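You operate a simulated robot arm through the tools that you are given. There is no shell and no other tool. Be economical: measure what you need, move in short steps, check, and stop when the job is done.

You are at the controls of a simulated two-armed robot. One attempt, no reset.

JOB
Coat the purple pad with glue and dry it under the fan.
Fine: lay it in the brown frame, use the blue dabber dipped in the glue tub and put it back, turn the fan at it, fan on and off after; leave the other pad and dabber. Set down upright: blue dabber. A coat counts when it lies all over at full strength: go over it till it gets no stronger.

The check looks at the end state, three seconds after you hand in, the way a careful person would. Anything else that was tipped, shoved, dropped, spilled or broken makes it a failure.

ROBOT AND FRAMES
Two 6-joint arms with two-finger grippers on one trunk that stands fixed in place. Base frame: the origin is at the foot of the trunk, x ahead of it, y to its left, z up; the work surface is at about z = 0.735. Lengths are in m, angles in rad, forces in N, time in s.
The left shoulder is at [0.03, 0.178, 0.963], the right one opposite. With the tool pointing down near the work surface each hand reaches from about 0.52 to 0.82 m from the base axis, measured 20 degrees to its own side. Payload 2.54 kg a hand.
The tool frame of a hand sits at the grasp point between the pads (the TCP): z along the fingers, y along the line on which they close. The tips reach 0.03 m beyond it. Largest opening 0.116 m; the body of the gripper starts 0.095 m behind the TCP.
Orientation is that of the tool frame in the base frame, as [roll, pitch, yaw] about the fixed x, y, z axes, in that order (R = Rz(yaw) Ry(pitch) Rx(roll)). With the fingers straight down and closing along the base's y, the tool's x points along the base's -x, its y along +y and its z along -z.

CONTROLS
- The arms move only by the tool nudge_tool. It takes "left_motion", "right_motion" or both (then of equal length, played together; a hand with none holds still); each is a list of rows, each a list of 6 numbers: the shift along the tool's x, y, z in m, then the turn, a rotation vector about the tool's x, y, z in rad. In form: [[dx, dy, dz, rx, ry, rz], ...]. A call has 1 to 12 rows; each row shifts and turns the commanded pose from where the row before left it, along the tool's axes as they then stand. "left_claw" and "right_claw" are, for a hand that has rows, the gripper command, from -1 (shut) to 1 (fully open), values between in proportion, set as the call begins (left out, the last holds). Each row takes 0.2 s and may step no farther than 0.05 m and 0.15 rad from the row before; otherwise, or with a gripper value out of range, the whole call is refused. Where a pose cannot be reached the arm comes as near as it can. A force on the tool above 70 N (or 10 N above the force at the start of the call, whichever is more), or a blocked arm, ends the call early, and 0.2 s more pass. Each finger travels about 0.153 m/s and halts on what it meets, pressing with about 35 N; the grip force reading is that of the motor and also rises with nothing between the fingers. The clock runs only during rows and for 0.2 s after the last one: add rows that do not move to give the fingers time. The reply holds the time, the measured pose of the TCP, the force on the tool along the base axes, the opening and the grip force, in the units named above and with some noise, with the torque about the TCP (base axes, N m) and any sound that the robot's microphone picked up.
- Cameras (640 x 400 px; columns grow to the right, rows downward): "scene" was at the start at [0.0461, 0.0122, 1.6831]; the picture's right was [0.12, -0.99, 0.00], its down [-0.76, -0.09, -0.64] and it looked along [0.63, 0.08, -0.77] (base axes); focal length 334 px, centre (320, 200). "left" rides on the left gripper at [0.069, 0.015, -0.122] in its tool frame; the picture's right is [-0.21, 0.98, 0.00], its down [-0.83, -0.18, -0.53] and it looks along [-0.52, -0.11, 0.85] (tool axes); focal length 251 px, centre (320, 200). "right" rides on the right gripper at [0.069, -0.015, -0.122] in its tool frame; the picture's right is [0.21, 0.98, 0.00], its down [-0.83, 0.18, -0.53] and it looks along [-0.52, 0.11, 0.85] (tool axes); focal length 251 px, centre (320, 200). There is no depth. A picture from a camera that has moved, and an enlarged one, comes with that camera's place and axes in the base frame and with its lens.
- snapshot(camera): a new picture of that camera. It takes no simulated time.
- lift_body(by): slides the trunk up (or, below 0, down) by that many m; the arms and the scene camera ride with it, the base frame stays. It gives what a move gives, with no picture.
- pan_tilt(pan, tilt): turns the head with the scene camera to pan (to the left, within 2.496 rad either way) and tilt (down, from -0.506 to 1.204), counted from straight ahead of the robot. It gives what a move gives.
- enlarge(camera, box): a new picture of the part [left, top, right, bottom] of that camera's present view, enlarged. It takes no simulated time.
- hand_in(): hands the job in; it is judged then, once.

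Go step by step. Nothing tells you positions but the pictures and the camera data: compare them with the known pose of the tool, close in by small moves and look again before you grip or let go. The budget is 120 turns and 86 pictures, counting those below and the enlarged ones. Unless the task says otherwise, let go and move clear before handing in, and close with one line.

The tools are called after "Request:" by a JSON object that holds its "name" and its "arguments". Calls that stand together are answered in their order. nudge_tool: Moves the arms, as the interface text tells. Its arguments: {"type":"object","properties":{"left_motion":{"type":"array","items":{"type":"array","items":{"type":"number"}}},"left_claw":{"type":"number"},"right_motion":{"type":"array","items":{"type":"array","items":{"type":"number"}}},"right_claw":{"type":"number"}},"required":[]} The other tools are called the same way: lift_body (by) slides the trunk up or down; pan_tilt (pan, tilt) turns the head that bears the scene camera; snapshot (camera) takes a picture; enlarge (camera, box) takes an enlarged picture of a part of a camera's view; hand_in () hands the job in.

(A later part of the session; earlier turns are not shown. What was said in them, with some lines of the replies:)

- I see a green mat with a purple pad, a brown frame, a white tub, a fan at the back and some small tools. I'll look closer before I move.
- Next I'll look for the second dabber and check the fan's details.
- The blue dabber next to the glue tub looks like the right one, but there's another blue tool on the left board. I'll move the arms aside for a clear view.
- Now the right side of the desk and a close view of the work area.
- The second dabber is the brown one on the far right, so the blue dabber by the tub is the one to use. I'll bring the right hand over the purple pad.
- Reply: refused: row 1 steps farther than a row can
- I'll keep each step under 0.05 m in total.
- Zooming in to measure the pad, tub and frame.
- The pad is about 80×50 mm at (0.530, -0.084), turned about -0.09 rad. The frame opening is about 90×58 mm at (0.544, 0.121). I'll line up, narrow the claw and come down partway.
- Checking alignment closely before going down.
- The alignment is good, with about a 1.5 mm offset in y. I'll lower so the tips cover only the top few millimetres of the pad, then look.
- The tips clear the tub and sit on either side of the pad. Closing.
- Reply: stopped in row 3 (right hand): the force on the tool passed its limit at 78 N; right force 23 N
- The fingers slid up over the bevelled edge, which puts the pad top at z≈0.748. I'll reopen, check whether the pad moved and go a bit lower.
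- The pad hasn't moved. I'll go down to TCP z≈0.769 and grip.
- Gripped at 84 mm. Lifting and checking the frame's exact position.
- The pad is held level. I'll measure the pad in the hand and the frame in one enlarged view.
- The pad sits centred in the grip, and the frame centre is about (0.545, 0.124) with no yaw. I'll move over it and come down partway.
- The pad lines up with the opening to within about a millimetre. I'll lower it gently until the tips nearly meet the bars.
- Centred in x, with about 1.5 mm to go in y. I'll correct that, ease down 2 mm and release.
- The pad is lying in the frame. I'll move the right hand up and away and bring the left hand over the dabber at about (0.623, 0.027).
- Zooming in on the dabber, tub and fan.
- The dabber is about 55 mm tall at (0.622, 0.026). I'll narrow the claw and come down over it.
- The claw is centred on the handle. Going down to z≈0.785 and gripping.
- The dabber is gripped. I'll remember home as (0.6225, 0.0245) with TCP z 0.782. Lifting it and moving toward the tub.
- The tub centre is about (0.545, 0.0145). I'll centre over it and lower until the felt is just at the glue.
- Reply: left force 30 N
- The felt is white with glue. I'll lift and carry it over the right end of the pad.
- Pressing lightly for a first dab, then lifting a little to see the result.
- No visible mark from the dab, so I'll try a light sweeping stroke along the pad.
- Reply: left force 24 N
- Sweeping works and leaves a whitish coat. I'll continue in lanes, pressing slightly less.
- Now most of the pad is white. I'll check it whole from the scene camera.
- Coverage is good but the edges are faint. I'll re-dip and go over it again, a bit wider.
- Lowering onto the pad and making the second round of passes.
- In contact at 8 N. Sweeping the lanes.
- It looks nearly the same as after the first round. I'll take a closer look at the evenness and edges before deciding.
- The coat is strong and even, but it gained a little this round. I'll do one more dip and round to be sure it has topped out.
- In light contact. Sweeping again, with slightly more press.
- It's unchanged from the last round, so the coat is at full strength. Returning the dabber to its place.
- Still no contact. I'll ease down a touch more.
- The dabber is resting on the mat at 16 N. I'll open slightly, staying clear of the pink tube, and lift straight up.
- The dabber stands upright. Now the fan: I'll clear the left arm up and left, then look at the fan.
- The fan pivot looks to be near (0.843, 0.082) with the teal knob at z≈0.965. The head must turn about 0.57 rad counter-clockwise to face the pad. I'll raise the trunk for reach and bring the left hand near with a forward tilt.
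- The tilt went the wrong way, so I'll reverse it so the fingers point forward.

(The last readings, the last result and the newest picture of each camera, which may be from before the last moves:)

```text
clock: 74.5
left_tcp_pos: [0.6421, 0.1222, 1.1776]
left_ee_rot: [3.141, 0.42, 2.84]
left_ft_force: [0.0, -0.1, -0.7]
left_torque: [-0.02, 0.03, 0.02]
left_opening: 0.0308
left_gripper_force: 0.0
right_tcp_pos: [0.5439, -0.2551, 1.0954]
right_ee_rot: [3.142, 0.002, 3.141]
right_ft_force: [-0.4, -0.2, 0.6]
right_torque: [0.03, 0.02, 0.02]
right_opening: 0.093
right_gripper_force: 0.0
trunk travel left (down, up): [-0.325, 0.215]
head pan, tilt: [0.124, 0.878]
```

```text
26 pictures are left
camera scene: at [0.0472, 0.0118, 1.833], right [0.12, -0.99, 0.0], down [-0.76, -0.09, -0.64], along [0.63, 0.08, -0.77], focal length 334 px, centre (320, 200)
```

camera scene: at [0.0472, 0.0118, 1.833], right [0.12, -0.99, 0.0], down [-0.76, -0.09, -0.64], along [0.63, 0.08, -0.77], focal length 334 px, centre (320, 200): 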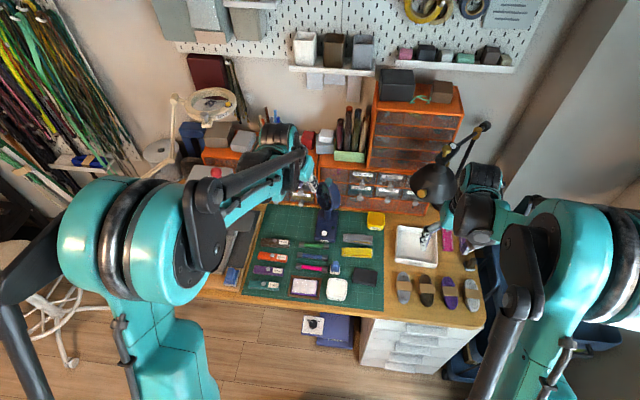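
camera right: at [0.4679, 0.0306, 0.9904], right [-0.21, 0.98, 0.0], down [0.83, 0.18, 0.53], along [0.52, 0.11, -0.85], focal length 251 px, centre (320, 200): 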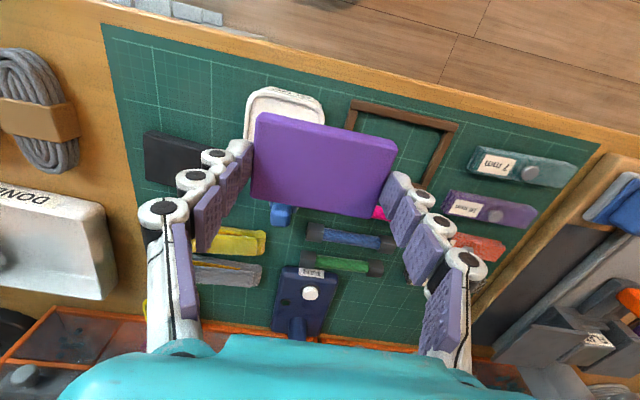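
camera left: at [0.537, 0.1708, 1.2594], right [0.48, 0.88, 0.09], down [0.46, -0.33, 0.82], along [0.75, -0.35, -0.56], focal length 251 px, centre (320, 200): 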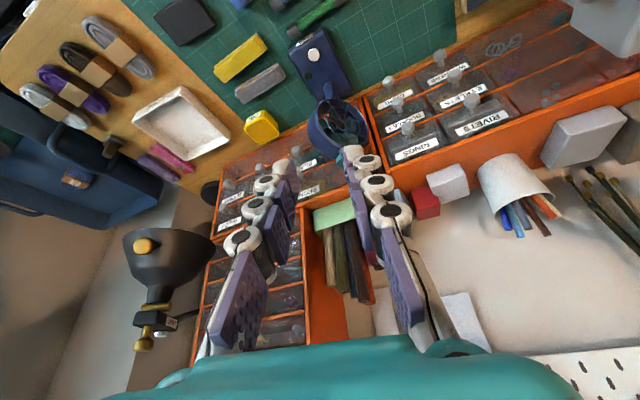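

Zooming into the knob from both cameras to triangulate it.

Request:
{"name": "enlarge", "arguments": {"camera": "left", "box": [290, 20, 390, 170]}}

Request:
{"name": "enlarge", "arguments": {"camera": "scene", "box": [290, 170, 370, 240]}}

```text
2.67 times, centred on (340, 95) of left
camera zoom: at [0.537, 0.1708, 1.2594], right [0.48, 0.88, 0.09], down [0.46, -0.33, 0.82], along [0.75, -0.35, -0.56], focal length 670 px, centre (267, 480)
```

zoom: 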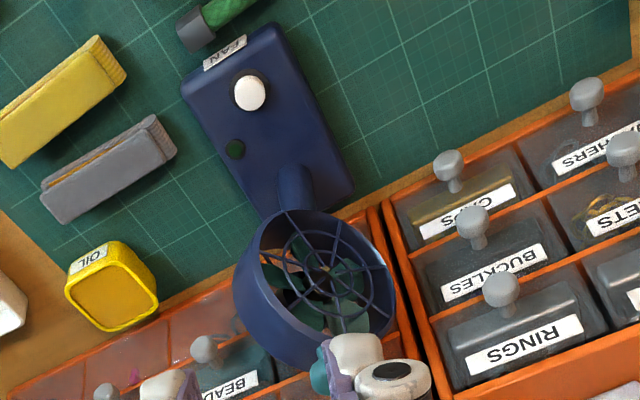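

```text
5.71 times, centred on (330, 205) of scene
camera zoom: at [0.0472, 0.0118, 1.833], right [0.12, -0.99, 0.0], down [-0.76, -0.09, -0.64], along [0.63, 0.08, -0.77], focal length 1908 px, centre (263, 171)
```

zoom: 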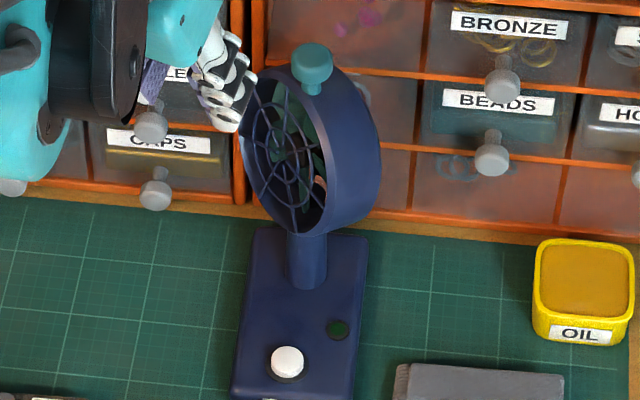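

My knob estimate is (0.845, 0.081, 0.968). I'll go to a standoff 8 cm back along the tool axis with the claw partly open.

Request:
{"name": "nudge_tool", "arguments": {"left_motion": [[-0.0205, 0.0042, 0.0351, 0, 0, 0], [-0.0205, 0.0042, 0.0351, 0, 0, 0], [-0.0205, 0.0042, 0.0351, 0, 0, 0], [-0.0205, 0.0042, 0.0351, 0, 0, 0], [-0.0205, 0.0042, 0.0351, 0, 0, 0], [0, 0, 0, 0, 0, 0]], "left_claw": 0.2}}

Request:
{"name": "enlarge", "arguments": {"camera": "left", "box": [220, 80, 420, 240]}}

```text
clock: 75.9
left_tcp_pos: [0.8025, 0.0919, 1.0598]
left_ee_rot: [3.141, 0.422, 2.842]
left_ft_force: [-0.3, -1.1, -0.1]
left_torque: [-0.03, 0.0, -0.01]
left_opening: 0.0697
left_gripper_force: 0.0
right_tcp_pos: [0.5427, -0.2552, 1.0949]
right_ee_rot: [-3.14, 0.0, -3.141]
right_ft_force: [-0.4, 0.0, 0.1]
right_torque: [0.0, -0.02, -0.01]
right_opening: 0.093
right_gripper_force: 0.0
trunk travel left (down, up): [-0.325, 0.215]
head pan, tilt: [0.124, 0.878]
```

```text
2.50 times, centred on (320, 160) of left
camera zoom: at [0.6988, 0.1411, 1.1419], right [0.48, 0.88, 0.09], down [0.46, -0.33, 0.82], along [0.75, -0.35, -0.56], focal length 629 px, centre (320, 300)
```

zoom: 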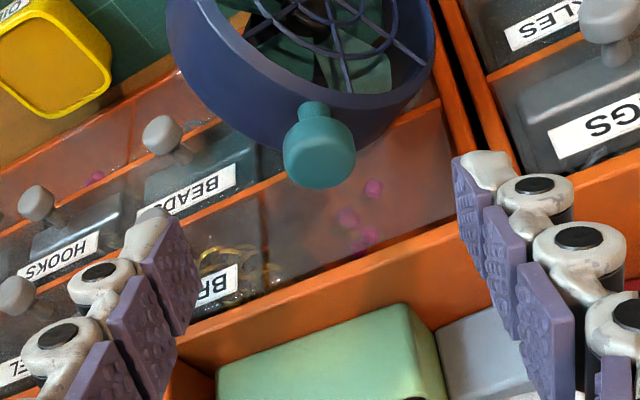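

The knob is nearly on the tool axis, about 95 mm ahead of the TCP. I'll advance 72 mm and check.

Request:
{"name": "nudge_tool", "arguments": {"left_motion": [[-0.003, 0, 0.03, 0, 0, 0], [0, 0, 0.025, 0, 0, 0], [0, 0, 0.017, 0, 0, 0], [0, 0, 0, 0, 0, 0]]}}

Request:
{"name": "enlarge", "arguments": {"camera": "left", "box": [220, 80, 420, 240]}}

Request:
{"name": "enlarge", "arguments": {"camera": "scene", "box": [290, 160, 370, 230]}}

```text
clock: 76.9
left_tcp_pos: [0.8342, 0.0848, 0.9933]
left_ee_rot: [-3.141, 0.42, 2.841]
left_ft_force: [0.3, -0.2, -0.7]
left_torque: [-0.05, -0.03, 0.0]
left_opening: 0.0694
left_gripper_force: 0.1
right_tcp_pos: [0.5432, -0.255, 1.094]
right_ee_rot: [3.141, 0.002, -3.141]
right_ft_force: [-0.2, -0.4, 0.3]
right_torque: [0.0, -0.03, 0.02]
right_opening: 0.0927
right_gripper_force: 0.0
trunk travel left (down, up): [-0.325, 0.215]
head pan, tilt: [0.124, 0.878]
```

```text
2.50 times, centred on (320, 160) of left
camera zoom: at [0.7304, 0.1333, 1.0763], right [0.48, 0.87, 0.09], down [0.46, -0.33, 0.82], along [0.75, -0.35, -0.56], focal length 629 px, centre (320, 300)
```

zoom: 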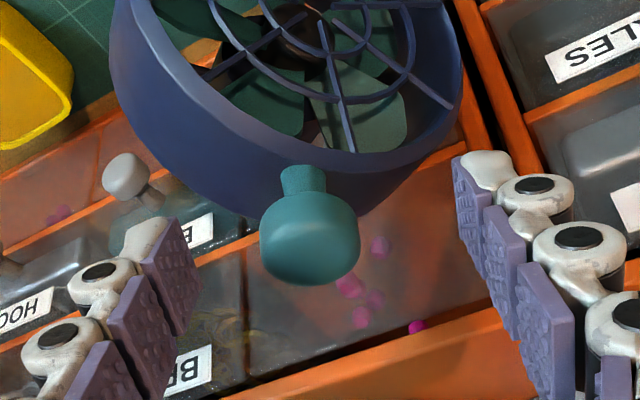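

```text
5.71 times, centred on (330, 195) of scene
camera zoom: at [0.0456, 0.0122, 1.8331], right [0.12, -0.99, 0.0], down [-0.76, -0.09, -0.64], along [0.63, 0.08, -0.77], focal length 1908 px, centre (263, 229)
```

zoom: 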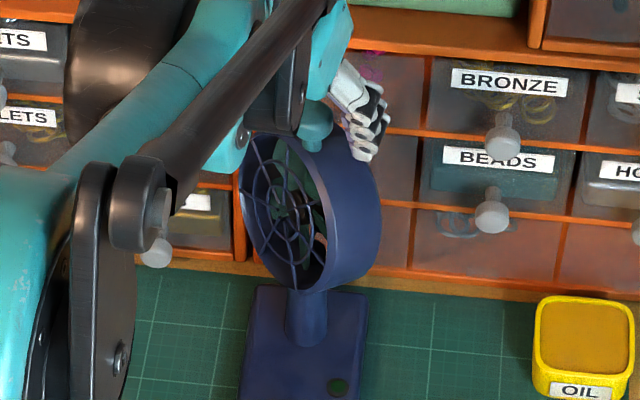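

The knob sits 22 mm ahead of the TCP and is centred to within 2 mm. I'll adjust slightly and close on it.

Request:
{"name": "nudge_tool", "arguments": {"left_motion": [[0, -0.002, 0.003, 0, 0, 0], [0, 0, 0, 0, 0, 0]]}}

Request:
{"name": "nudge_tool", "arguments": {"left_motion": [[0, 0, 0, 0, 0, 0], [0, 0, 0, 0, 0, 0], [0, 0, 0, 0, 0, 0]], "left_claw": -0.8}}

Request:
{"name": "enlarge", "arguments": {"camera": "left", "box": [220, 80, 420, 240]}}

```text
clock: 77.5
left_tcp_pos: [0.835, 0.0816, 0.9914]
left_ee_rot: [-3.141, 0.422, 2.842]
left_ft_force: [-0.7, -0.5, 0.5]
left_torque: [0.0, -0.01, -0.01]
left_opening: 0.0696
left_gripper_force: 0.2
right_tcp_pos: [0.5435, -0.2551, 1.0952]
right_ee_rot: [3.14, 0.0, -3.141]
right_ft_force: [0.4, -0.4, -0.2]
right_torque: [-0.04, 0.02, 0.03]
right_opening: 0.093
right_gripper_force: 0.0
trunk travel left (down, up): [-0.325, 0.215]
head pan, tilt: [0.124, 0.878]
```

```text
clock: 78.3
left_tcp_pos: [0.8346, 0.0808, 0.9907]
left_ee_rot: [-3.141, 0.421, 2.842]
left_ft_force: [-1.3, -2.6, -0.9]
left_torque: [-0.06, 0.02, -0.01]
left_opening: 0.0246
left_gripper_force: 45.1
right_tcp_pos: [0.5446, -0.2563, 1.0943]
right_ee_rot: [-3.141, 0.0, 3.141]
right_ft_force: [-0.3, 0.0, -0.6]
right_torque: [0.02, 0.01, 0.03]
right_opening: 0.0929
right_gripper_force: 0.1
trunk travel left (down, up): [-0.325, 0.215]
head pan, tilt: [0.124, 0.878]
```

```text
2.50 times, centred on (320, 160) of left
camera zoom: at [0.7312, 0.1296, 1.0733], right [0.48, 0.87, 0.09], down [0.46, -0.33, 0.82], along [0.75, -0.35, -0.56], focal length 629 px, centre (320, 300)
```

zoom: 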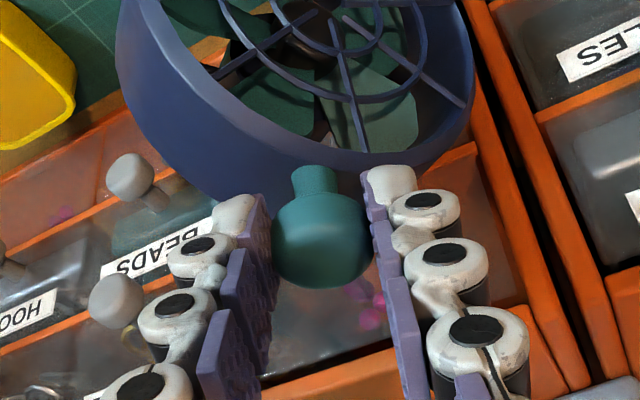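

Knob held. I'll turn it counter-clockwise about the vertical in small steps, first half the angle.

Request:
{"name": "nudge_tool", "arguments": {"left_motion": [[0, -0.0008, 0, -0.041, 0, -0.091], [0, -0.0008, 0, -0.041, 0, -0.091], [0, -0.0008, 0, -0.041, 0, -0.091], [0, 0, 0, 0, 0, 0]]}}

Request:
{"name": "enlarge", "arguments": {"camera": "scene", "box": [290, 160, 370, 230]}}

```text
clock: 79.3
left_tcp_pos: [0.835, 0.0784, 0.9906]
left_ee_rot: [3.14, 0.419, 3.139]
left_ft_force: [-2.6, -7.3, -4.3]
left_torque: [-0.12, 0.23, -0.07]
left_opening: 0.0246
left_gripper_force: 45.1
right_tcp_pos: [0.5442, -0.2561, 1.0936]
right_ee_rot: [3.141, 0.001, -3.14]
right_ft_force: [0.5, 0.6, -0.1]
right_torque: [0.01, -0.03, 0.0]
right_opening: 0.0925
right_gripper_force: 0.0
trunk travel left (down, up): [-0.325, 0.215]
head pan, tilt: [0.124, 0.878]
```

```text
5.71 times, centred on (330, 195) of scene
camera zoom: at [0.0464, 0.011, 1.833], right [0.12, -0.99, 0.0], down [-0.76, -0.09, -0.64], along [0.63, 0.08, -0.77], focal length 1908 px, centre (263, 229)
```

zoom: 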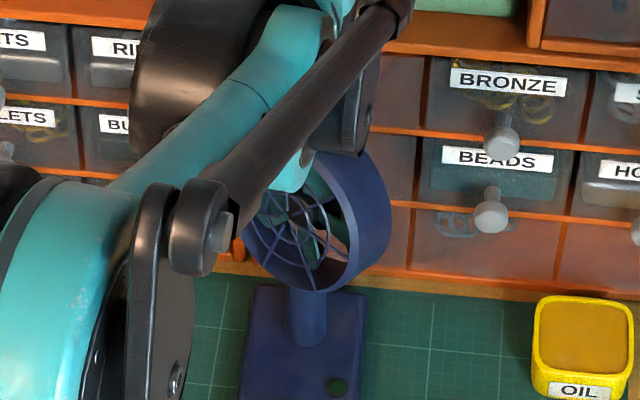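

The head turns with the knob and the base stays put. Turning the second half.

Request:
{"name": "nudge_tool", "arguments": {"left_motion": [[0, -0.0004, 0, -0.041, 0, -0.091], [0, -0.0004, 0, -0.041, 0, -0.091], [0, -0.0004, 0, -0.041, 0, -0.091], [0, 0, 0, 0, 0, 0]]}}

Request:
{"name": "enlarge", "arguments": {"camera": "scene", "box": [290, 160, 370, 230]}}

Request:
{"name": "snapshot", "arguments": {"camera": "left"}}

```text
clock: 80.3
left_tcp_pos: [0.835, 0.0751, 0.9909]
left_ee_rot: [3.14, 0.419, -2.845]
left_ft_force: [-9.5, -20.7, -15.1]
left_torque: [-0.45, 0.21, -0.15]
left_opening: 0.0248
left_gripper_force: 45.4
right_tcp_pos: [0.5452, -0.2565, 1.0937]
right_ee_rot: [3.139, 0.001, 3.14]
right_ft_force: [0.3, 0.1, 0.1]
right_torque: [0.02, -0.02, 0.01]
right_opening: 0.0927
right_gripper_force: 0.0
trunk travel left (down, up): [-0.325, 0.215]
head pan, tilt: [0.124, 0.878]
```

```text
5.71 times, centred on (330, 195) of scene
camera zoom: at [0.0469, 0.0089, 1.833], right [0.12, -0.99, 0.0], down [-0.76, -0.09, -0.64], along [0.63, 0.08, -0.77], focal length 1908 px, centre (263, 229)
```

zoom: 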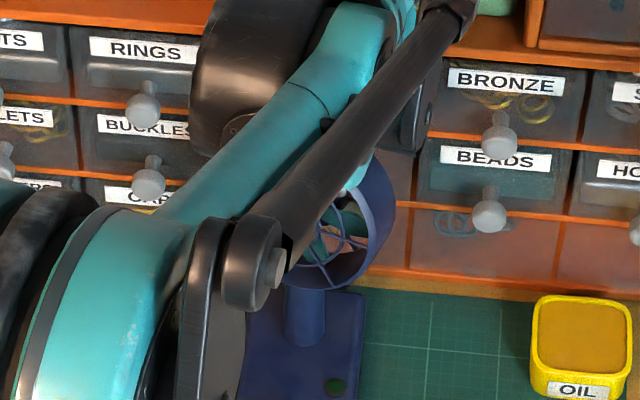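

```text
17 pictures are left
camera left: at [0.7224, 0.0568, 1.0736], right [-0.1, 0.99, 0.09], down [0.57, -0.02, 0.82], along [0.82, 0.13, -0.56], focal length 251 px, centre (320, 200)
```

left: 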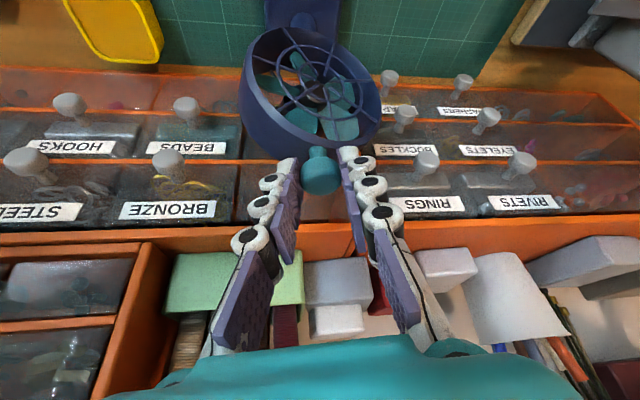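

The head turned further. I'll release, back off along the tool axis and check the heading from the scene camera.

Request:
{"name": "nudge_tool", "arguments": {"left_motion": [[0, 0.001, 0, 0, 0, 0], [0, 0, 0, 0, 0, 0], [0, 0, 0, 0, 0, 0]], "left_claw": 0.2}}

Request:
{"name": "nudge_tool", "arguments": {"left_motion": [[0, 0, -0.02, 0, 0, 0], [0, 0, -0.04, 0, 0, 0], [0, 0, -0.04, 0, 0, 0], [0, 0.045, 0, 0, 0, 0], [0, 0.045, 0, 0, 0, 0], [0, 0.045, 0, 0, 0, 0], [0, 0.045, 0, 0, 0, 0], [0, 0, 0, 0, 0, 0]]}}

Request:
{"name": "enlarge", "arguments": {"camera": "scene", "box": [270, 170, 370, 310]}}

```text
clock: 81.1
left_tcp_pos: [0.8354, 0.081, 0.9916]
left_ee_rot: [3.14, 0.42, -2.844]
left_ft_force: [-0.3, 0.7, 0.5]
left_torque: [-0.03, 0.03, 0.02]
left_opening: 0.0697
left_gripper_force: 0.1
right_tcp_pos: [0.5434, -0.2549, 1.0942]
right_ee_rot: [-3.141, 0.0, 3.141]
right_ft_force: [-0.3, -0.3, 0.3]
right_torque: [-0.03, -0.02, -0.03]
right_opening: 0.0928
right_gripper_force: 0.1
trunk travel left (down, up): [-0.325, 0.215]
head pan, tilt: [0.124, 0.878]
```

```text
clock: 82.9
left_tcp_pos: [0.7421, 0.2377, 1.082]
left_ee_rot: [3.138, 0.422, -2.844]
left_ft_force: [-0.4, 0.9, 0.3]
left_torque: [0.01, 0.0, -0.01]
left_opening: 0.0697
left_gripper_force: 0.0
right_tcp_pos: [0.5434, -0.2555, 1.0949]
right_ee_rot: [-3.141, -0.001, 3.141]
right_ft_force: [0.0, -0.2, 0.1]
right_torque: [0.04, 0.0, 0.0]
right_opening: 0.0931
right_gripper_force: 0.1
trunk travel left (down, up): [-0.325, 0.215]
head pan, tilt: [0.124, 0.878]
```

```text
2.86 times, centred on (320, 240) of scene
camera zoom: at [0.0467, 0.0106, 1.833], right [0.12, -0.99, 0.0], down [-0.76, -0.09, -0.64], along [0.63, 0.08, -0.77], focal length 954 px, centre (320, 86)
```

zoom: 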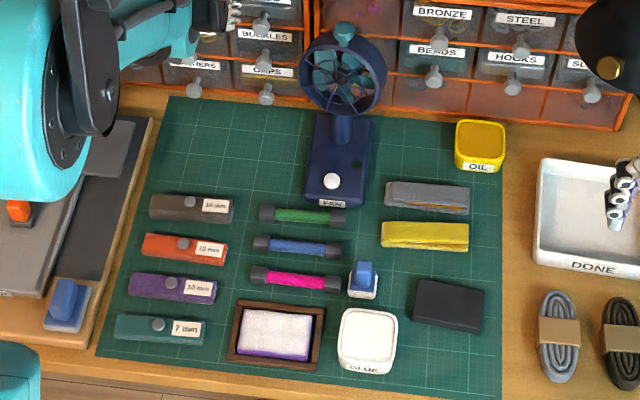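

The head now faces roughly toward the pad. One close zoom to estimate the heading.

Request:
{"name": "enlarge", "arguments": {"camera": "scene", "box": [306, 172, 346, 222]}}

```text
8.00 times, centred on (326, 197) of scene
camera zoom: at [0.0467, 0.0106, 1.833], right [0.12, -0.99, 0.0], down [-0.76, -0.09, -0.64], along [0.63, 0.08, -0.77], focal length 2672 px, centre (272, 224)
```

zoom: 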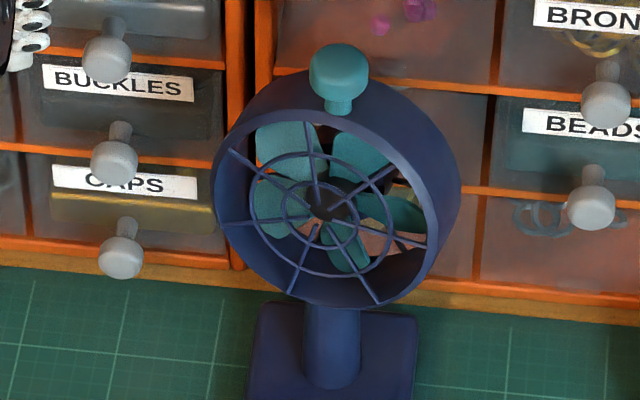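

Heading estimates from this angle disagree. I'll place the left camera on the line from the fan pivot toward the pad: if the aim is right, the head will look symmetric from there.

Request:
{"name": "nudge_tool", "arguments": {"left_motion": [[0, 0, 0, 0.061, 0, 0.136], [0, 0, 0, 0.061, 0, 0.136], [0.013, -0.034, 0.0107, 0, 0, 0], [0.013, -0.034, 0.0107, 0, 0, 0], [0.013, -0.034, 0.0107, 0, 0, 0], [0.013, -0.034, 0.0107, 0, 0, 0], [0, 0, 0, 0, 0, 0]], "left_claw": 1}}

Request:
{"name": "enlarge", "arguments": {"camera": "left", "box": [220, 40, 420, 200]}}

```text
clock: 84.5
left_tcp_pos: [0.7111, 0.1049, 1.0234]
left_ee_rot: [3.139, 0.422, -3.141]
left_ft_force: [0.2, 0.9, -0.4]
left_torque: [-0.03, -0.01, 0.02]
left_opening: 0.1158
left_gripper_force: 0.0
right_tcp_pos: [0.5433, -0.2537, 1.096]
right_ee_rot: [3.141, -0.001, -3.14]
right_ft_force: [0.0, 0.0, 0.7]
right_torque: [-0.03, -0.02, 0.01]
right_opening: 0.0928
right_gripper_force: 0.1
trunk travel left (down, up): [-0.325, 0.215]
head pan, tilt: [0.124, 0.878]
```

```text
2.50 times, centred on (320, 120) of left
camera zoom: at [0.5985, 0.1205, 1.1063], right [0.2, 0.98, 0.09], down [0.54, -0.18, 0.82], along [0.82, -0.11, -0.56], focal length 629 px, centre (320, 400)
```

zoom: 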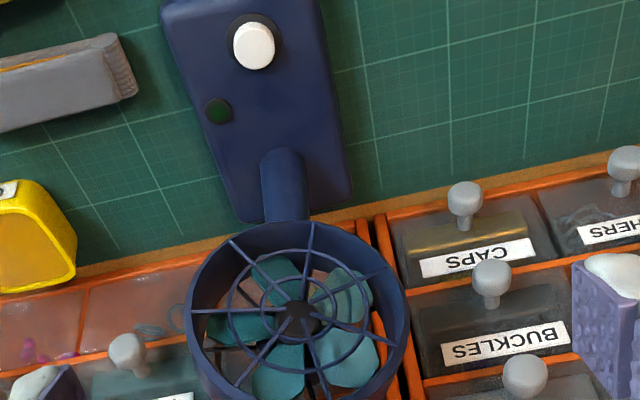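

Request:
{"name": "enlarge", "arguments": {"camera": "left", "box": [250, 110, 370, 230]}}

```text
3.33 times, centred on (310, 170) of left
camera zoom: at [0.5985, 0.1205, 1.1063], right [0.2, 0.98, 0.09], down [0.54, -0.18, 0.82], along [0.82, -0.11, -0.56], focal length 838 px, centre (353, 300)
```

zoom: 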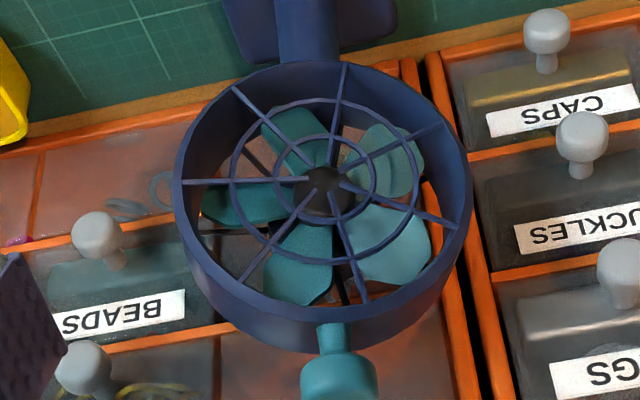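

The fit puts the fan heading about 12° off -x, and the pad is at about 9°, so the aim is good. Next is the white button on the base, near (0.763, 0.085). I'll close the claw and hover above it.

Request:
{"name": "nudge_tool", "arguments": {"left_motion": [[0, 0, 0, 0, 0, 0], [0.0042, -0.004, 0.0338, 0, 0, 0], [0.0042, -0.004, 0.0338, 0, 0, 0], [0.0042, -0.004, 0.0338, 0, 0, 0], [0.0042, -0.004, 0.0338, 0, 0, 0], [0.0042, -0.004, 0.0338, 0, 0, 0], [0, 0, 0, 0, 0, 0]], "left_claw": -1}}

Request:
{"name": "enlarge", "arguments": {"camera": "left", "box": [240, 80, 400, 200]}}

```text
clock: 86.1
left_tcp_pos: [0.7612, 0.0833, 0.8603]
left_ee_rot: [3.139, 0.42, -3.141]
left_ft_force: [-0.3, 0.5, 0.4]
left_torque: [0.01, -0.03, -0.02]
left_opening: 0.0001
left_gripper_force: 28.9
right_tcp_pos: [0.5434, -0.2546, 1.0948]
right_ee_rot: [-3.141, 0.001, -3.141]
right_ft_force: [-0.6, -0.3, 0.7]
right_torque: [-0.01, -0.04, 0.0]
right_opening: 0.0926
right_gripper_force: 0.0
trunk travel left (down, up): [-0.325, 0.215]
head pan, tilt: [0.124, 0.878]
```

```text
3.33 times, centred on (320, 140) of left
camera zoom: at [0.6486, 0.0995, 0.9417], right [0.2, 0.98, 0.09], down [0.54, -0.18, 0.82], along [0.82, -0.11, -0.56], focal length 838 px, centre (320, 400)
```

zoom: 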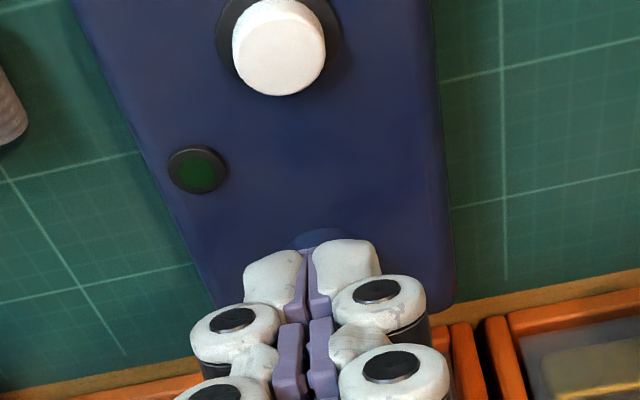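

The button is directly below the fingertip, with its top around z 0.757. I'll go straight down 50 mm and look.

Request:
{"name": "nudge_tool", "arguments": {"left_motion": [[0.0102, 0, 0.0228, 0, 0, 0], [0.0102, 0, 0.0228, 0, 0, 0], [0, 0, 0, 0, 0, 0]]}}

Request:
{"name": "enlarge", "arguments": {"camera": "left", "box": [240, 100, 400, 220]}}

```text
clock: 86.9
left_tcp_pos: [0.7557, 0.0838, 0.8205]
left_ee_rot: [3.14, 0.42, -3.141]
left_ft_force: [-0.3, -0.3, -0.2]
left_torque: [0.0, 0.02, -0.01]
left_opening: 0.0
left_gripper_force: 29.3
left hand out of reach, approached as far as the arm can: row 2
right_tcp_pos: [0.543, -0.2543, 1.0953]
right_ee_rot: [3.141, 0.0, -3.14]
right_ft_force: [1.1, -0.3, 0.0]
right_torque: [0.01, 0.0, 0.02]
right_opening: 0.0925
right_gripper_force: 0.0
trunk travel left (down, up): [-0.325, 0.215]
head pan, tilt: [0.124, 0.878]
```

```text
3.33 times, centred on (320, 160) of left
camera zoom: at [0.6421, 0.1007, 0.9024], right [0.2, 0.98, 0.09], down [0.54, -0.18, 0.82], along [0.82, -0.11, -0.56], focal length 838 px, centre (320, 333)
```

zoom: 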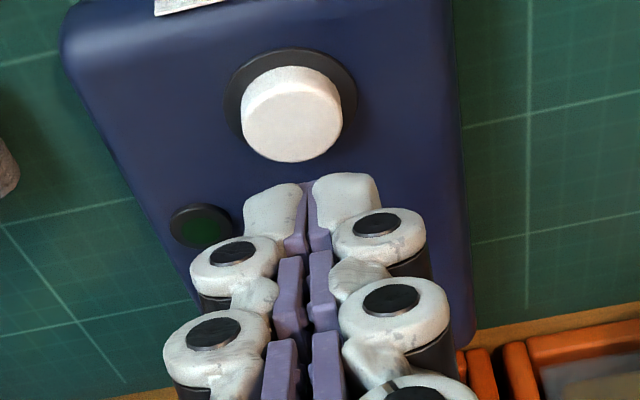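

The trunk is too high to reach further down. The button top triangulates to (0.763, 0.0835, 0.763). I'll raise the arm 10 cm, lower the trunk 10 cm and re-aim.

Request:
{"name": "nudge_tool", "arguments": {"left_motion": [[-0.0204, 0, -0.0456, 0, 0, 0], [-0.0204, 0, -0.0456, 0, 0, 0], [0, 0, 0, 0, 0, 0]]}}

Request:
{"name": "lift_body", "arguments": {"by": -0.1}}

```text
clock: 87.7
left_tcp_pos: [0.756, 0.0827, 0.9202]
left_ee_rot: [3.14, 0.419, -3.14]
left_ft_force: [0.3, -0.1, 0.8]
left_torque: [0.01, 0.0, -0.03]
left_opening: 0.0
left_gripper_force: 28.2
right_tcp_pos: [0.5441, -0.2547, 1.094]
right_ee_rot: [-3.142, 0.0, 3.141]
right_ft_force: [0.3, -0.2, 0.1]
right_torque: [-0.01, 0.03, -0.01]
right_opening: 0.0928
right_gripper_force: 0.1
trunk travel left (down, up): [-0.325, 0.215]
head pan, tilt: [0.124, 0.878]
```

```text
clock: 89.0
left_tcp_pos: [0.7553, 0.0844, 0.821]
left_ee_rot: [3.14, 0.421, 3.141]
left_ft_force: [0.3, 0.2, 0.1]
left_torque: [0.0, 0.02, 0.0]
left_opening: 0.0002
left_gripper_force: 29.0
right_tcp_pos: [0.5434, -0.2545, 0.996]
right_ee_rot: [-3.141, 0.0, -3.142]
right_ft_force: [-0.9, 0.3, 0.0]
right_torque: [0.0, 0.02, -0.01]
right_opening: 0.0929
right_gripper_force: 0.1
trunk travel left (down, up): [-0.225, 0.315]
head pan, tilt: [0.124, 0.878]
```

Moving over the button and pressing down in small steps.

Request:
{"name": "nudge_tool", "arguments": {"left_motion": [[-0.0046, 0, 0.002, 0, 0, 0], [0.0082, 0, 0.0183, 0, 0, 0], [0, 0, 0, 0, 0, 0]]}}

Request:
{"name": "nudge_tool", "arguments": {"left_motion": [[0.0012, 0, 0.0027, 0, 0, 0], [0.0012, 0, 0.0027, 0, 0, 0], [0.0012, 0, 0.0027, 0, 0, 0]]}}

```text
clock: 89.8
left_tcp_pos: [0.7609, 0.0851, 0.8009]
left_ee_rot: [3.139, 0.421, -3.141]
left_ft_force: [-0.3, 0.4, -0.2]
left_torque: [-0.01, 0.0, 0.0]
left_opening: 0.0
left_gripper_force: 28.3
right_tcp_pos: [0.5427, -0.2566, 0.9953]
right_ee_rot: [-3.141, 0.002, 3.142]
right_ft_force: [0.5, -0.2, -0.4]
right_torque: [0.0, -0.02, 0.0]
right_opening: 0.0929
right_gripper_force: 0.0
trunk travel left (down, up): [-0.225, 0.315]
head pan, tilt: [0.124, 0.878]
```

```text
clock: 90.6
left_tcp_pos: [0.7603, 0.0856, 0.7916]
left_ee_rot: [3.139, 0.419, 3.141]
left_ft_force: [-0.5, 1.2, 2.7]
left_torque: [0.02, -0.02, -0.02]
left_opening: 0.0063
left_gripper_force: 28.8
right_tcp_pos: [0.5433, -0.2542, 0.9953]
right_ee_rot: [-3.14, 0.002, -3.141]
right_ft_force: [0.0, -0.4, 0.2]
right_torque: [0.05, 0.04, 0.02]
right_opening: 0.0929
right_gripper_force: 0.0
trunk travel left (down, up): [-0.225, 0.315]
head pan, tilt: [0.124, 0.878]
heard: click
```

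Heard a click. I'll lift off and check the lamp.

Request:
{"name": "nudge_tool", "arguments": {"left_motion": [[-0.0082, 0, -0.0183, 0, 0, 0], [-0.0082, 0, -0.0183, 0, 0, 0], [0, 0, 0, 0, 0, 0]]}}

Request:
{"name": "enlarge", "arguments": {"camera": "left", "box": [240, 100, 400, 220]}}

```text
clock: 91.4
left_tcp_pos: [0.7599, 0.084, 0.8307]
left_ee_rot: [3.139, 0.419, 3.141]
left_ft_force: [1.0, -0.3, -0.2]
left_torque: [0.01, -0.01, 0.01]
left_opening: 0.0
left_gripper_force: 28.2
right_tcp_pos: [0.544, -0.2556, 0.9947]
right_ee_rot: [3.141, 0.002, -3.141]
right_ft_force: [0.1, 0.1, 0.0]
right_torque: [0.02, 0.01, -0.01]
right_opening: 0.0928
right_gripper_force: 0.0
trunk travel left (down, up): [-0.225, 0.315]
head pan, tilt: [0.124, 0.878]
```

```text
3.33 times, centred on (320, 160) of left
camera zoom: at [0.6472, 0.0996, 0.9141], right [0.2, 0.98, 0.09], down [0.54, -0.18, 0.82], along [0.82, -0.11, -0.56], focal length 838 px, centre (320, 333)
```

zoom: 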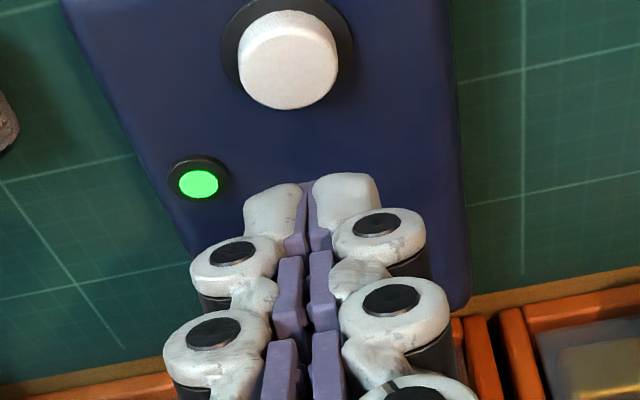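

The lamp is lit, so the fan is on. I'll move the hand out of the airflow and wait.

Request:
{"name": "nudge_tool", "arguments": {"left_motion": [[-0.0184, 0, -0.0411, 0, 0, 0], [-0.0184, 0, -0.0411, 0, 0, 0], [0, 0.05, 0, 0, 0, 0], [0, 0.05, 0, 0, 0, 0], [0, 0.05, 0, 0, 0, 0], [0, 0.05, 0, 0, 0, 0], [0, 0.05, 0, 0, 0, 0], [0, 0, 0, 0, 0, 0], [0, 0, 0, 0, 0, 0], [0, 0, 0, 0, 0, 0], [0, 0, 0, 0, 0, 0], [0, 0, 0, 0, 0, 0]]}}

Request:
{"name": "nudge_tool", "arguments": {"left_motion": [[0, 0, 0, 0, 0, 0], [0, 0, 0, 0, 0, 0], [0, 0, 0, 0, 0, 0], [0, 0, 0, 0, 0, 0], [0, 0, 0, 0, 0, 0], [0, 0, 0, 0, 0, 0], [0, 0, 0, 0, 0, 0], [0, 0, 0, 0, 0, 0], [0, 0, 0, 0, 0, 0], [0, 0, 0, 0, 0, 0], [0, 0, 0, 0, 0, 0], [0, 0, 0, 0, 0, 0]]}}

Request:
{"name": "nudge_tool", "arguments": {"left_motion": [[0, 0, 0, 0, 0, 0], [0, 0, 0, 0, 0, 0], [0, 0, 0, 0, 0, 0], [0, 0, 0, 0, 0, 0], [0, 0, 0, 0, 0, 0], [0, 0, 0, 0, 0, 0], [0, 0, 0, 0, 0, 0], [0, 0, 0, 0, 0, 0], [0, 0, 0, 0, 0, 0], [0, 0, 0, 0, 0, 0], [0, 0, 0, 0, 0, 0], [0, 0, 0, 0, 0, 0]]}}

Request:
{"name": "enlarge", "arguments": {"camera": "scene", "box": [264, 160, 364, 290]}}

```text
clock: 94.0
left_tcp_pos: [0.7596, 0.3338, 0.9219]
left_ee_rot: [3.14, 0.42, 3.14]
left_ft_force: [-0.2, -0.3, -0.3]
left_torque: [0.0, 0.0, 0.02]
left_opening: 0.0004
left_gripper_force: 28.1
right_tcp_pos: [0.5434, -0.2541, 0.9953]
right_ee_rot: [-3.14, -0.001, 3.141]
right_ft_force: [-0.1, 0.5, 0.2]
right_torque: [0.0, -0.01, 0.0]
right_opening: 0.0928
right_gripper_force: 0.0
trunk travel left (down, up): [-0.225, 0.315]
head pan, tilt: [0.124, 0.878]
```

```text
clock: 96.6
left_tcp_pos: [0.7603, 0.3343, 0.9201]
left_ee_rot: [-3.141, 0.421, 3.141]
left_ft_force: [-0.5, 0.8, -0.6]
left_torque: [0.01, -0.01, 0.03]
left_opening: 0.0001
left_gripper_force: 28.5
right_tcp_pos: [0.5437, -0.2549, 0.9948]
right_ee_rot: [-3.141, 0.0, -3.14]
right_ft_force: [-0.2, -0.7, -0.8]
right_torque: [-0.02, 0.01, 0.0]
right_opening: 0.0926
right_gripper_force: 0.0
trunk travel left (down, up): [-0.225, 0.315]
head pan, tilt: [0.124, 0.878]
```

```text
clock: 99.2
left_tcp_pos: [0.7597, 0.3344, 0.921]
left_ee_rot: [3.14, 0.422, -3.141]
left_ft_force: [0.2, -0.1, 0.1]
left_torque: [0.02, -0.04, 0.0]
left_opening: 0.0
left_gripper_force: 28.7
right_tcp_pos: [0.5435, -0.2551, 0.9946]
right_ee_rot: [-3.141, 0.0, -3.141]
right_ft_force: [-0.9, -0.2, -0.1]
right_torque: [0.0, 0.0, 0.01]
right_opening: 0.0926
right_gripper_force: 0.0
trunk travel left (down, up): [-0.225, 0.315]
head pan, tilt: [0.124, 0.878]
```

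```text
3.08 times, centred on (314, 225) of scene
camera zoom: at [0.0462, 0.0123, 1.7331], right [0.12, -0.99, 0.0], down [-0.76, -0.09, -0.64], along [0.63, 0.08, -0.77], focal length 1028 px, centre (338, 123)
```

zoom: 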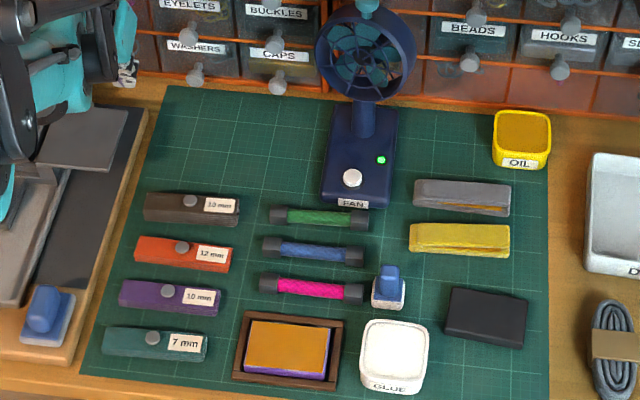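

The coat has turned amber, so it is drying under the fan. I'll wait a little longer and compare the colour.

Request:
{"name": "enlarge", "arguments": {"camera": "scene", "box": [286, 254, 326, 286]}}

Request:
{"name": "nudge_tool", "arguments": {"left_motion": [[0, 0, 0, 0, 0, 0], [0, 0, 0, 0, 0, 0], [0, 0, 0, 0, 0, 0], [0, 0, 0, 0, 0, 0], [0, 0, 0, 0, 0, 0], [0, 0, 0, 0, 0, 0], [0, 0, 0, 0, 0, 0], [0, 0, 0, 0, 0, 0], [0, 0, 0, 0, 0, 0], [0, 0, 0, 0, 0, 0], [0, 0, 0, 0, 0, 0], [0, 0, 0, 0, 0, 0]]}}

Request:
{"name": "nudge_tool", "arguments": {"left_motion": [[0, 0, 0, 0, 0, 0], [0, 0, 0, 0, 0, 0], [0, 0, 0, 0, 0, 0], [0, 0, 0, 0, 0, 0], [0, 0, 0, 0, 0, 0], [0, 0, 0, 0, 0, 0], [0, 0, 0, 0, 0, 0], [0, 0, 0, 0, 0, 0], [0, 0, 0, 0, 0, 0], [0, 0, 0, 0, 0, 0], [0, 0, 0, 0, 0, 0], [0, 0, 0, 0, 0, 0]]}}

Request:
{"name": "enlarge", "arguments": {"camera": "scene", "box": [286, 254, 326, 286]}}

```text
12.50 times, centred on (306, 270) of scene
camera zoom: at [0.0462, 0.0123, 1.7331], right [0.12, -0.99, 0.0], down [-0.76, -0.09, -0.64], along [0.63, 0.08, -0.77], focal length 4175 px, centre (495, -675)
```

zoom: 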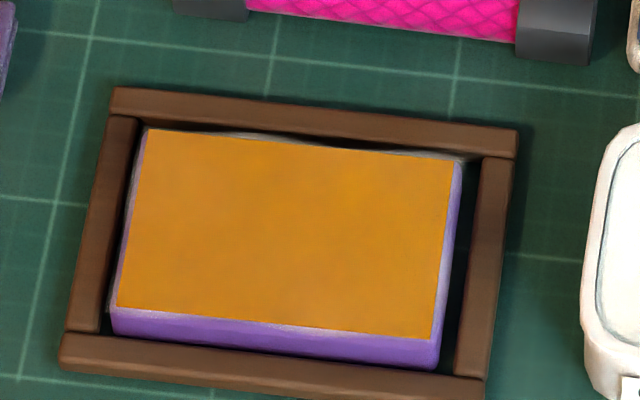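

```text
clock: 101.8
left_tcp_pos: [0.7599, 0.3346, 0.9203]
left_ee_rot: [3.141, 0.42, -3.141]
left_ft_force: [-0.8, 0.9, -0.5]
left_torque: [-0.01, 0.01, 0.04]
left_opening: 0.0
left_gripper_force: 29.0
right_tcp_pos: [0.544, -0.2558, 0.995]
right_ee_rot: [3.141, 0.001, -3.141]
right_ft_force: [-0.4, -0.6, 0.3]
right_torque: [-0.01, 0.02, -0.01]
right_opening: 0.0926
right_gripper_force: 0.1
trunk travel left (down, up): [-0.225, 0.315]
head pan, tilt: [0.124, 0.878]
```

```text
clock: 104.4
left_tcp_pos: [0.7596, 0.3346, 0.9214]
left_ee_rot: [3.141, 0.423, 3.141]
left_ft_force: [0.0, 0.7, -0.5]
left_torque: [0.03, 0.02, -0.03]
left_opening: 0.0002
left_gripper_force: 28.4
right_tcp_pos: [0.545, -0.2547, 0.9958]
right_ee_rot: [-3.141, 0.001, 3.141]
right_ft_force: [0.2, -0.2, 0.1]
right_torque: [0.0, -0.01, 0.02]
right_opening: 0.0927
right_gripper_force: 0.1
trunk travel left (down, up): [-0.225, 0.315]
head pan, tilt: [0.124, 0.878]
```

```text
12.50 times, centred on (306, 270) of scene
camera zoom: at [0.0462, 0.0123, 1.7331], right [0.12, -0.99, 0.0], down [-0.76, -0.09, -0.64], along [0.63, 0.08, -0.77], focal length 4175 px, centre (495, -675)
```

zoom: 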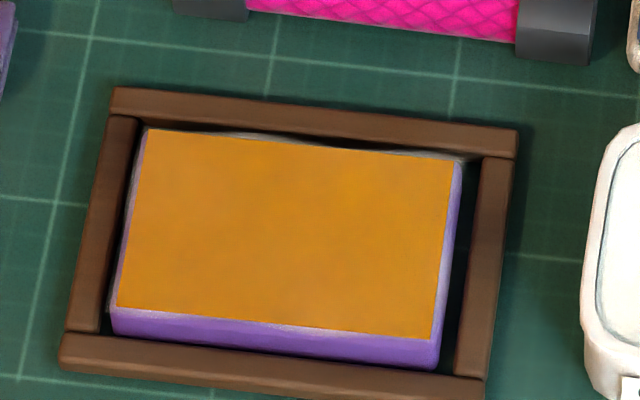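

The coat is dry: uniform and no longer changing. I'll retrace to the button and press once to turn the fan off.

Request:
{"name": "nudge_tool", "arguments": {"left_motion": [[0, -0.05, 0, 0, 0, 0], [0, -0.05, 0, 0, 0, 0], [0, -0.05, 0, 0, 0, 0], [0, -0.05, 0, 0, 0, 0], [0, -0.05, 0, 0, 0, 0], [0.0184, 0, 0.0411, 0, 0, 0], [0.0184, 0, 0.0411, 0, 0, 0], [0.0064, 0, 0.0143, 0, 0, 0], [0.0064, 0, 0.0143, 0, 0, 0], [0, 0, 0, 0, 0, 0]]}}

Request:
{"name": "nudge_tool", "arguments": {"left_motion": [[0.0012, 0, 0.0027, 0, 0, 0], [0.0012, 0, 0.0027, 0, 0, 0], [0.0012, 0, 0.0027, 0, 0, 0]]}}

```text
clock: 106.6
left_tcp_pos: [0.7597, 0.0836, 0.8005]
left_ee_rot: [3.141, 0.422, 3.141]
left_ft_force: [0.6, 0.1, 0.3]
left_torque: [0.0, 0.0, -0.03]
left_opening: 0.0
left_gripper_force: 29.0
right_tcp_pos: [0.5434, -0.2542, 0.9944]
right_ee_rot: [3.142, 0.0, 3.14]
right_ft_force: [-0.4, -0.5, -0.7]
right_torque: [0.01, -0.02, 0.02]
right_opening: 0.0928
right_gripper_force: 0.0
trunk travel left (down, up): [-0.225, 0.315]
head pan, tilt: [0.124, 0.878]
```

```text
clock: 107.4
left_tcp_pos: [0.7608, 0.0837, 0.7914]
left_ee_rot: [3.14, 0.421, 3.142]
left_ft_force: [-0.1, -0.6, 2.5]
left_torque: [-0.03, 0.0, 0.0]
left_opening: 0.006
left_gripper_force: 29.0
right_tcp_pos: [0.5439, -0.255, 0.9947]
right_ee_rot: [-3.14, 0.001, -3.141]
right_ft_force: [-0.2, -0.3, 0.1]
right_torque: [-0.03, -0.02, 0.01]
right_opening: 0.0928
right_gripper_force: 0.2
trunk travel left (down, up): [-0.225, 0.315]
head pan, tilt: [0.124, 0.878]
heard: click
```

Click heard. I'll lift off, move the hand clear to the left and take a final look.

Request:
{"name": "nudge_tool", "arguments": {"left_motion": [[-0.0082, 0, -0.0183, 0, 0, 0], [-0.0184, 0, -0.0411, 0, 0, 0], [-0.0184, 0, -0.0411, 0, 0, 0], [-0.0082, 0, -0.0183, 0, 0, 0], [0, 0.05, 0, 0, 0, 0], [0, 0.05, 0, 0, 0, 0], [0, 0.05, 0, 0, 0, 0], [0, 0.05, 0, 0, 0, 0], [0, 0.05, 0, 0, 0, 0], [0, 0, 0, 0, 0, 0]]}}

Request:
{"name": "enlarge", "arguments": {"camera": "scene", "box": [264, 160, 364, 290]}}

Request:
{"name": "snapshot", "arguments": {"camera": "scene"}}

```text
clock: 109.6
left_tcp_pos: [0.7618, 0.3336, 0.9208]
left_ee_rot: [3.14, 0.42, 3.141]
left_ft_force: [0.0, -0.3, 0.4]
left_torque: [-0.01, 0.02, 0.01]
left_opening: 0.0001
left_gripper_force: 28.8
right_tcp_pos: [0.5425, -0.2549, 0.9943]
right_ee_rot: [-3.142, 0.001, -3.141]
right_ft_force: [0.2, 0.5, -0.7]
right_torque: [0.04, -0.01, 0.0]
right_opening: 0.0929
right_gripper_force: 0.0
trunk travel left (down, up): [-0.225, 0.315]
head pan, tilt: [0.124, 0.878]
```

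```text
3.08 times, centred on (314, 225) of scene
camera zoom: at [0.0461, 0.0109, 1.7331], right [0.12, -0.99, 0.0], down [-0.76, -0.09, -0.64], along [0.63, 0.08, -0.77], focal length 1028 px, centre (338, 123)
```

zoom: 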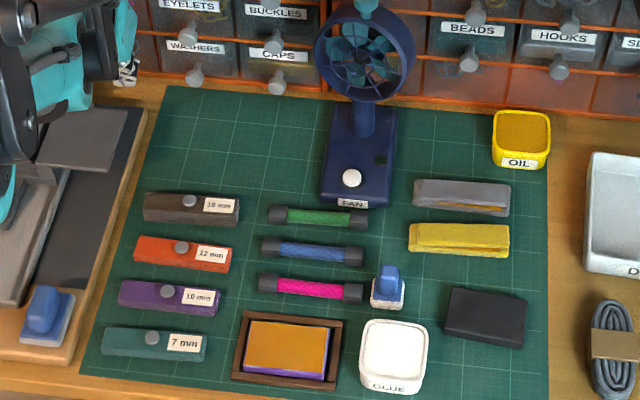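

```text
5 pictures are left
camera scene: at [0.0461, 0.0109, 1.7331], right [0.12, -0.99, 0.0], down [-0.76, -0.09, -0.64], along [0.63, 0.08, -0.77], focal length 334 px, centre (320, 200)
```

scene: 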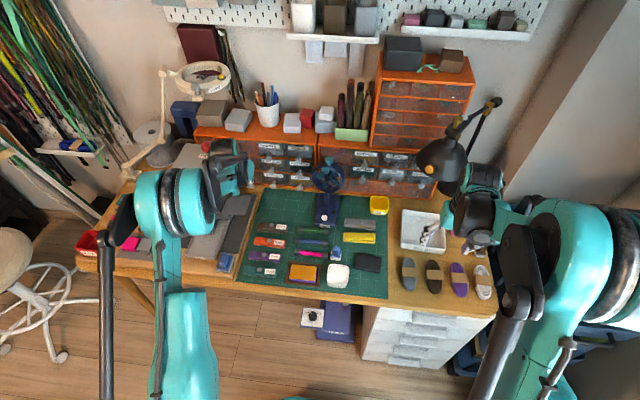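

The lamp is off and the pad lies in the frame with a dry, even coat. The blue dabber stands upright in its place, nothing else has moved, and both hands are clear, so I'm handing in.

Request:
{"name": "hand_in", "arguments": {}}

```text
The job is handed in.
```

The purple pad is in the brown frame with a full, dry coat of glue. The blue dabber is back upright in its place, and the fan is turned toward the pad and switched off.
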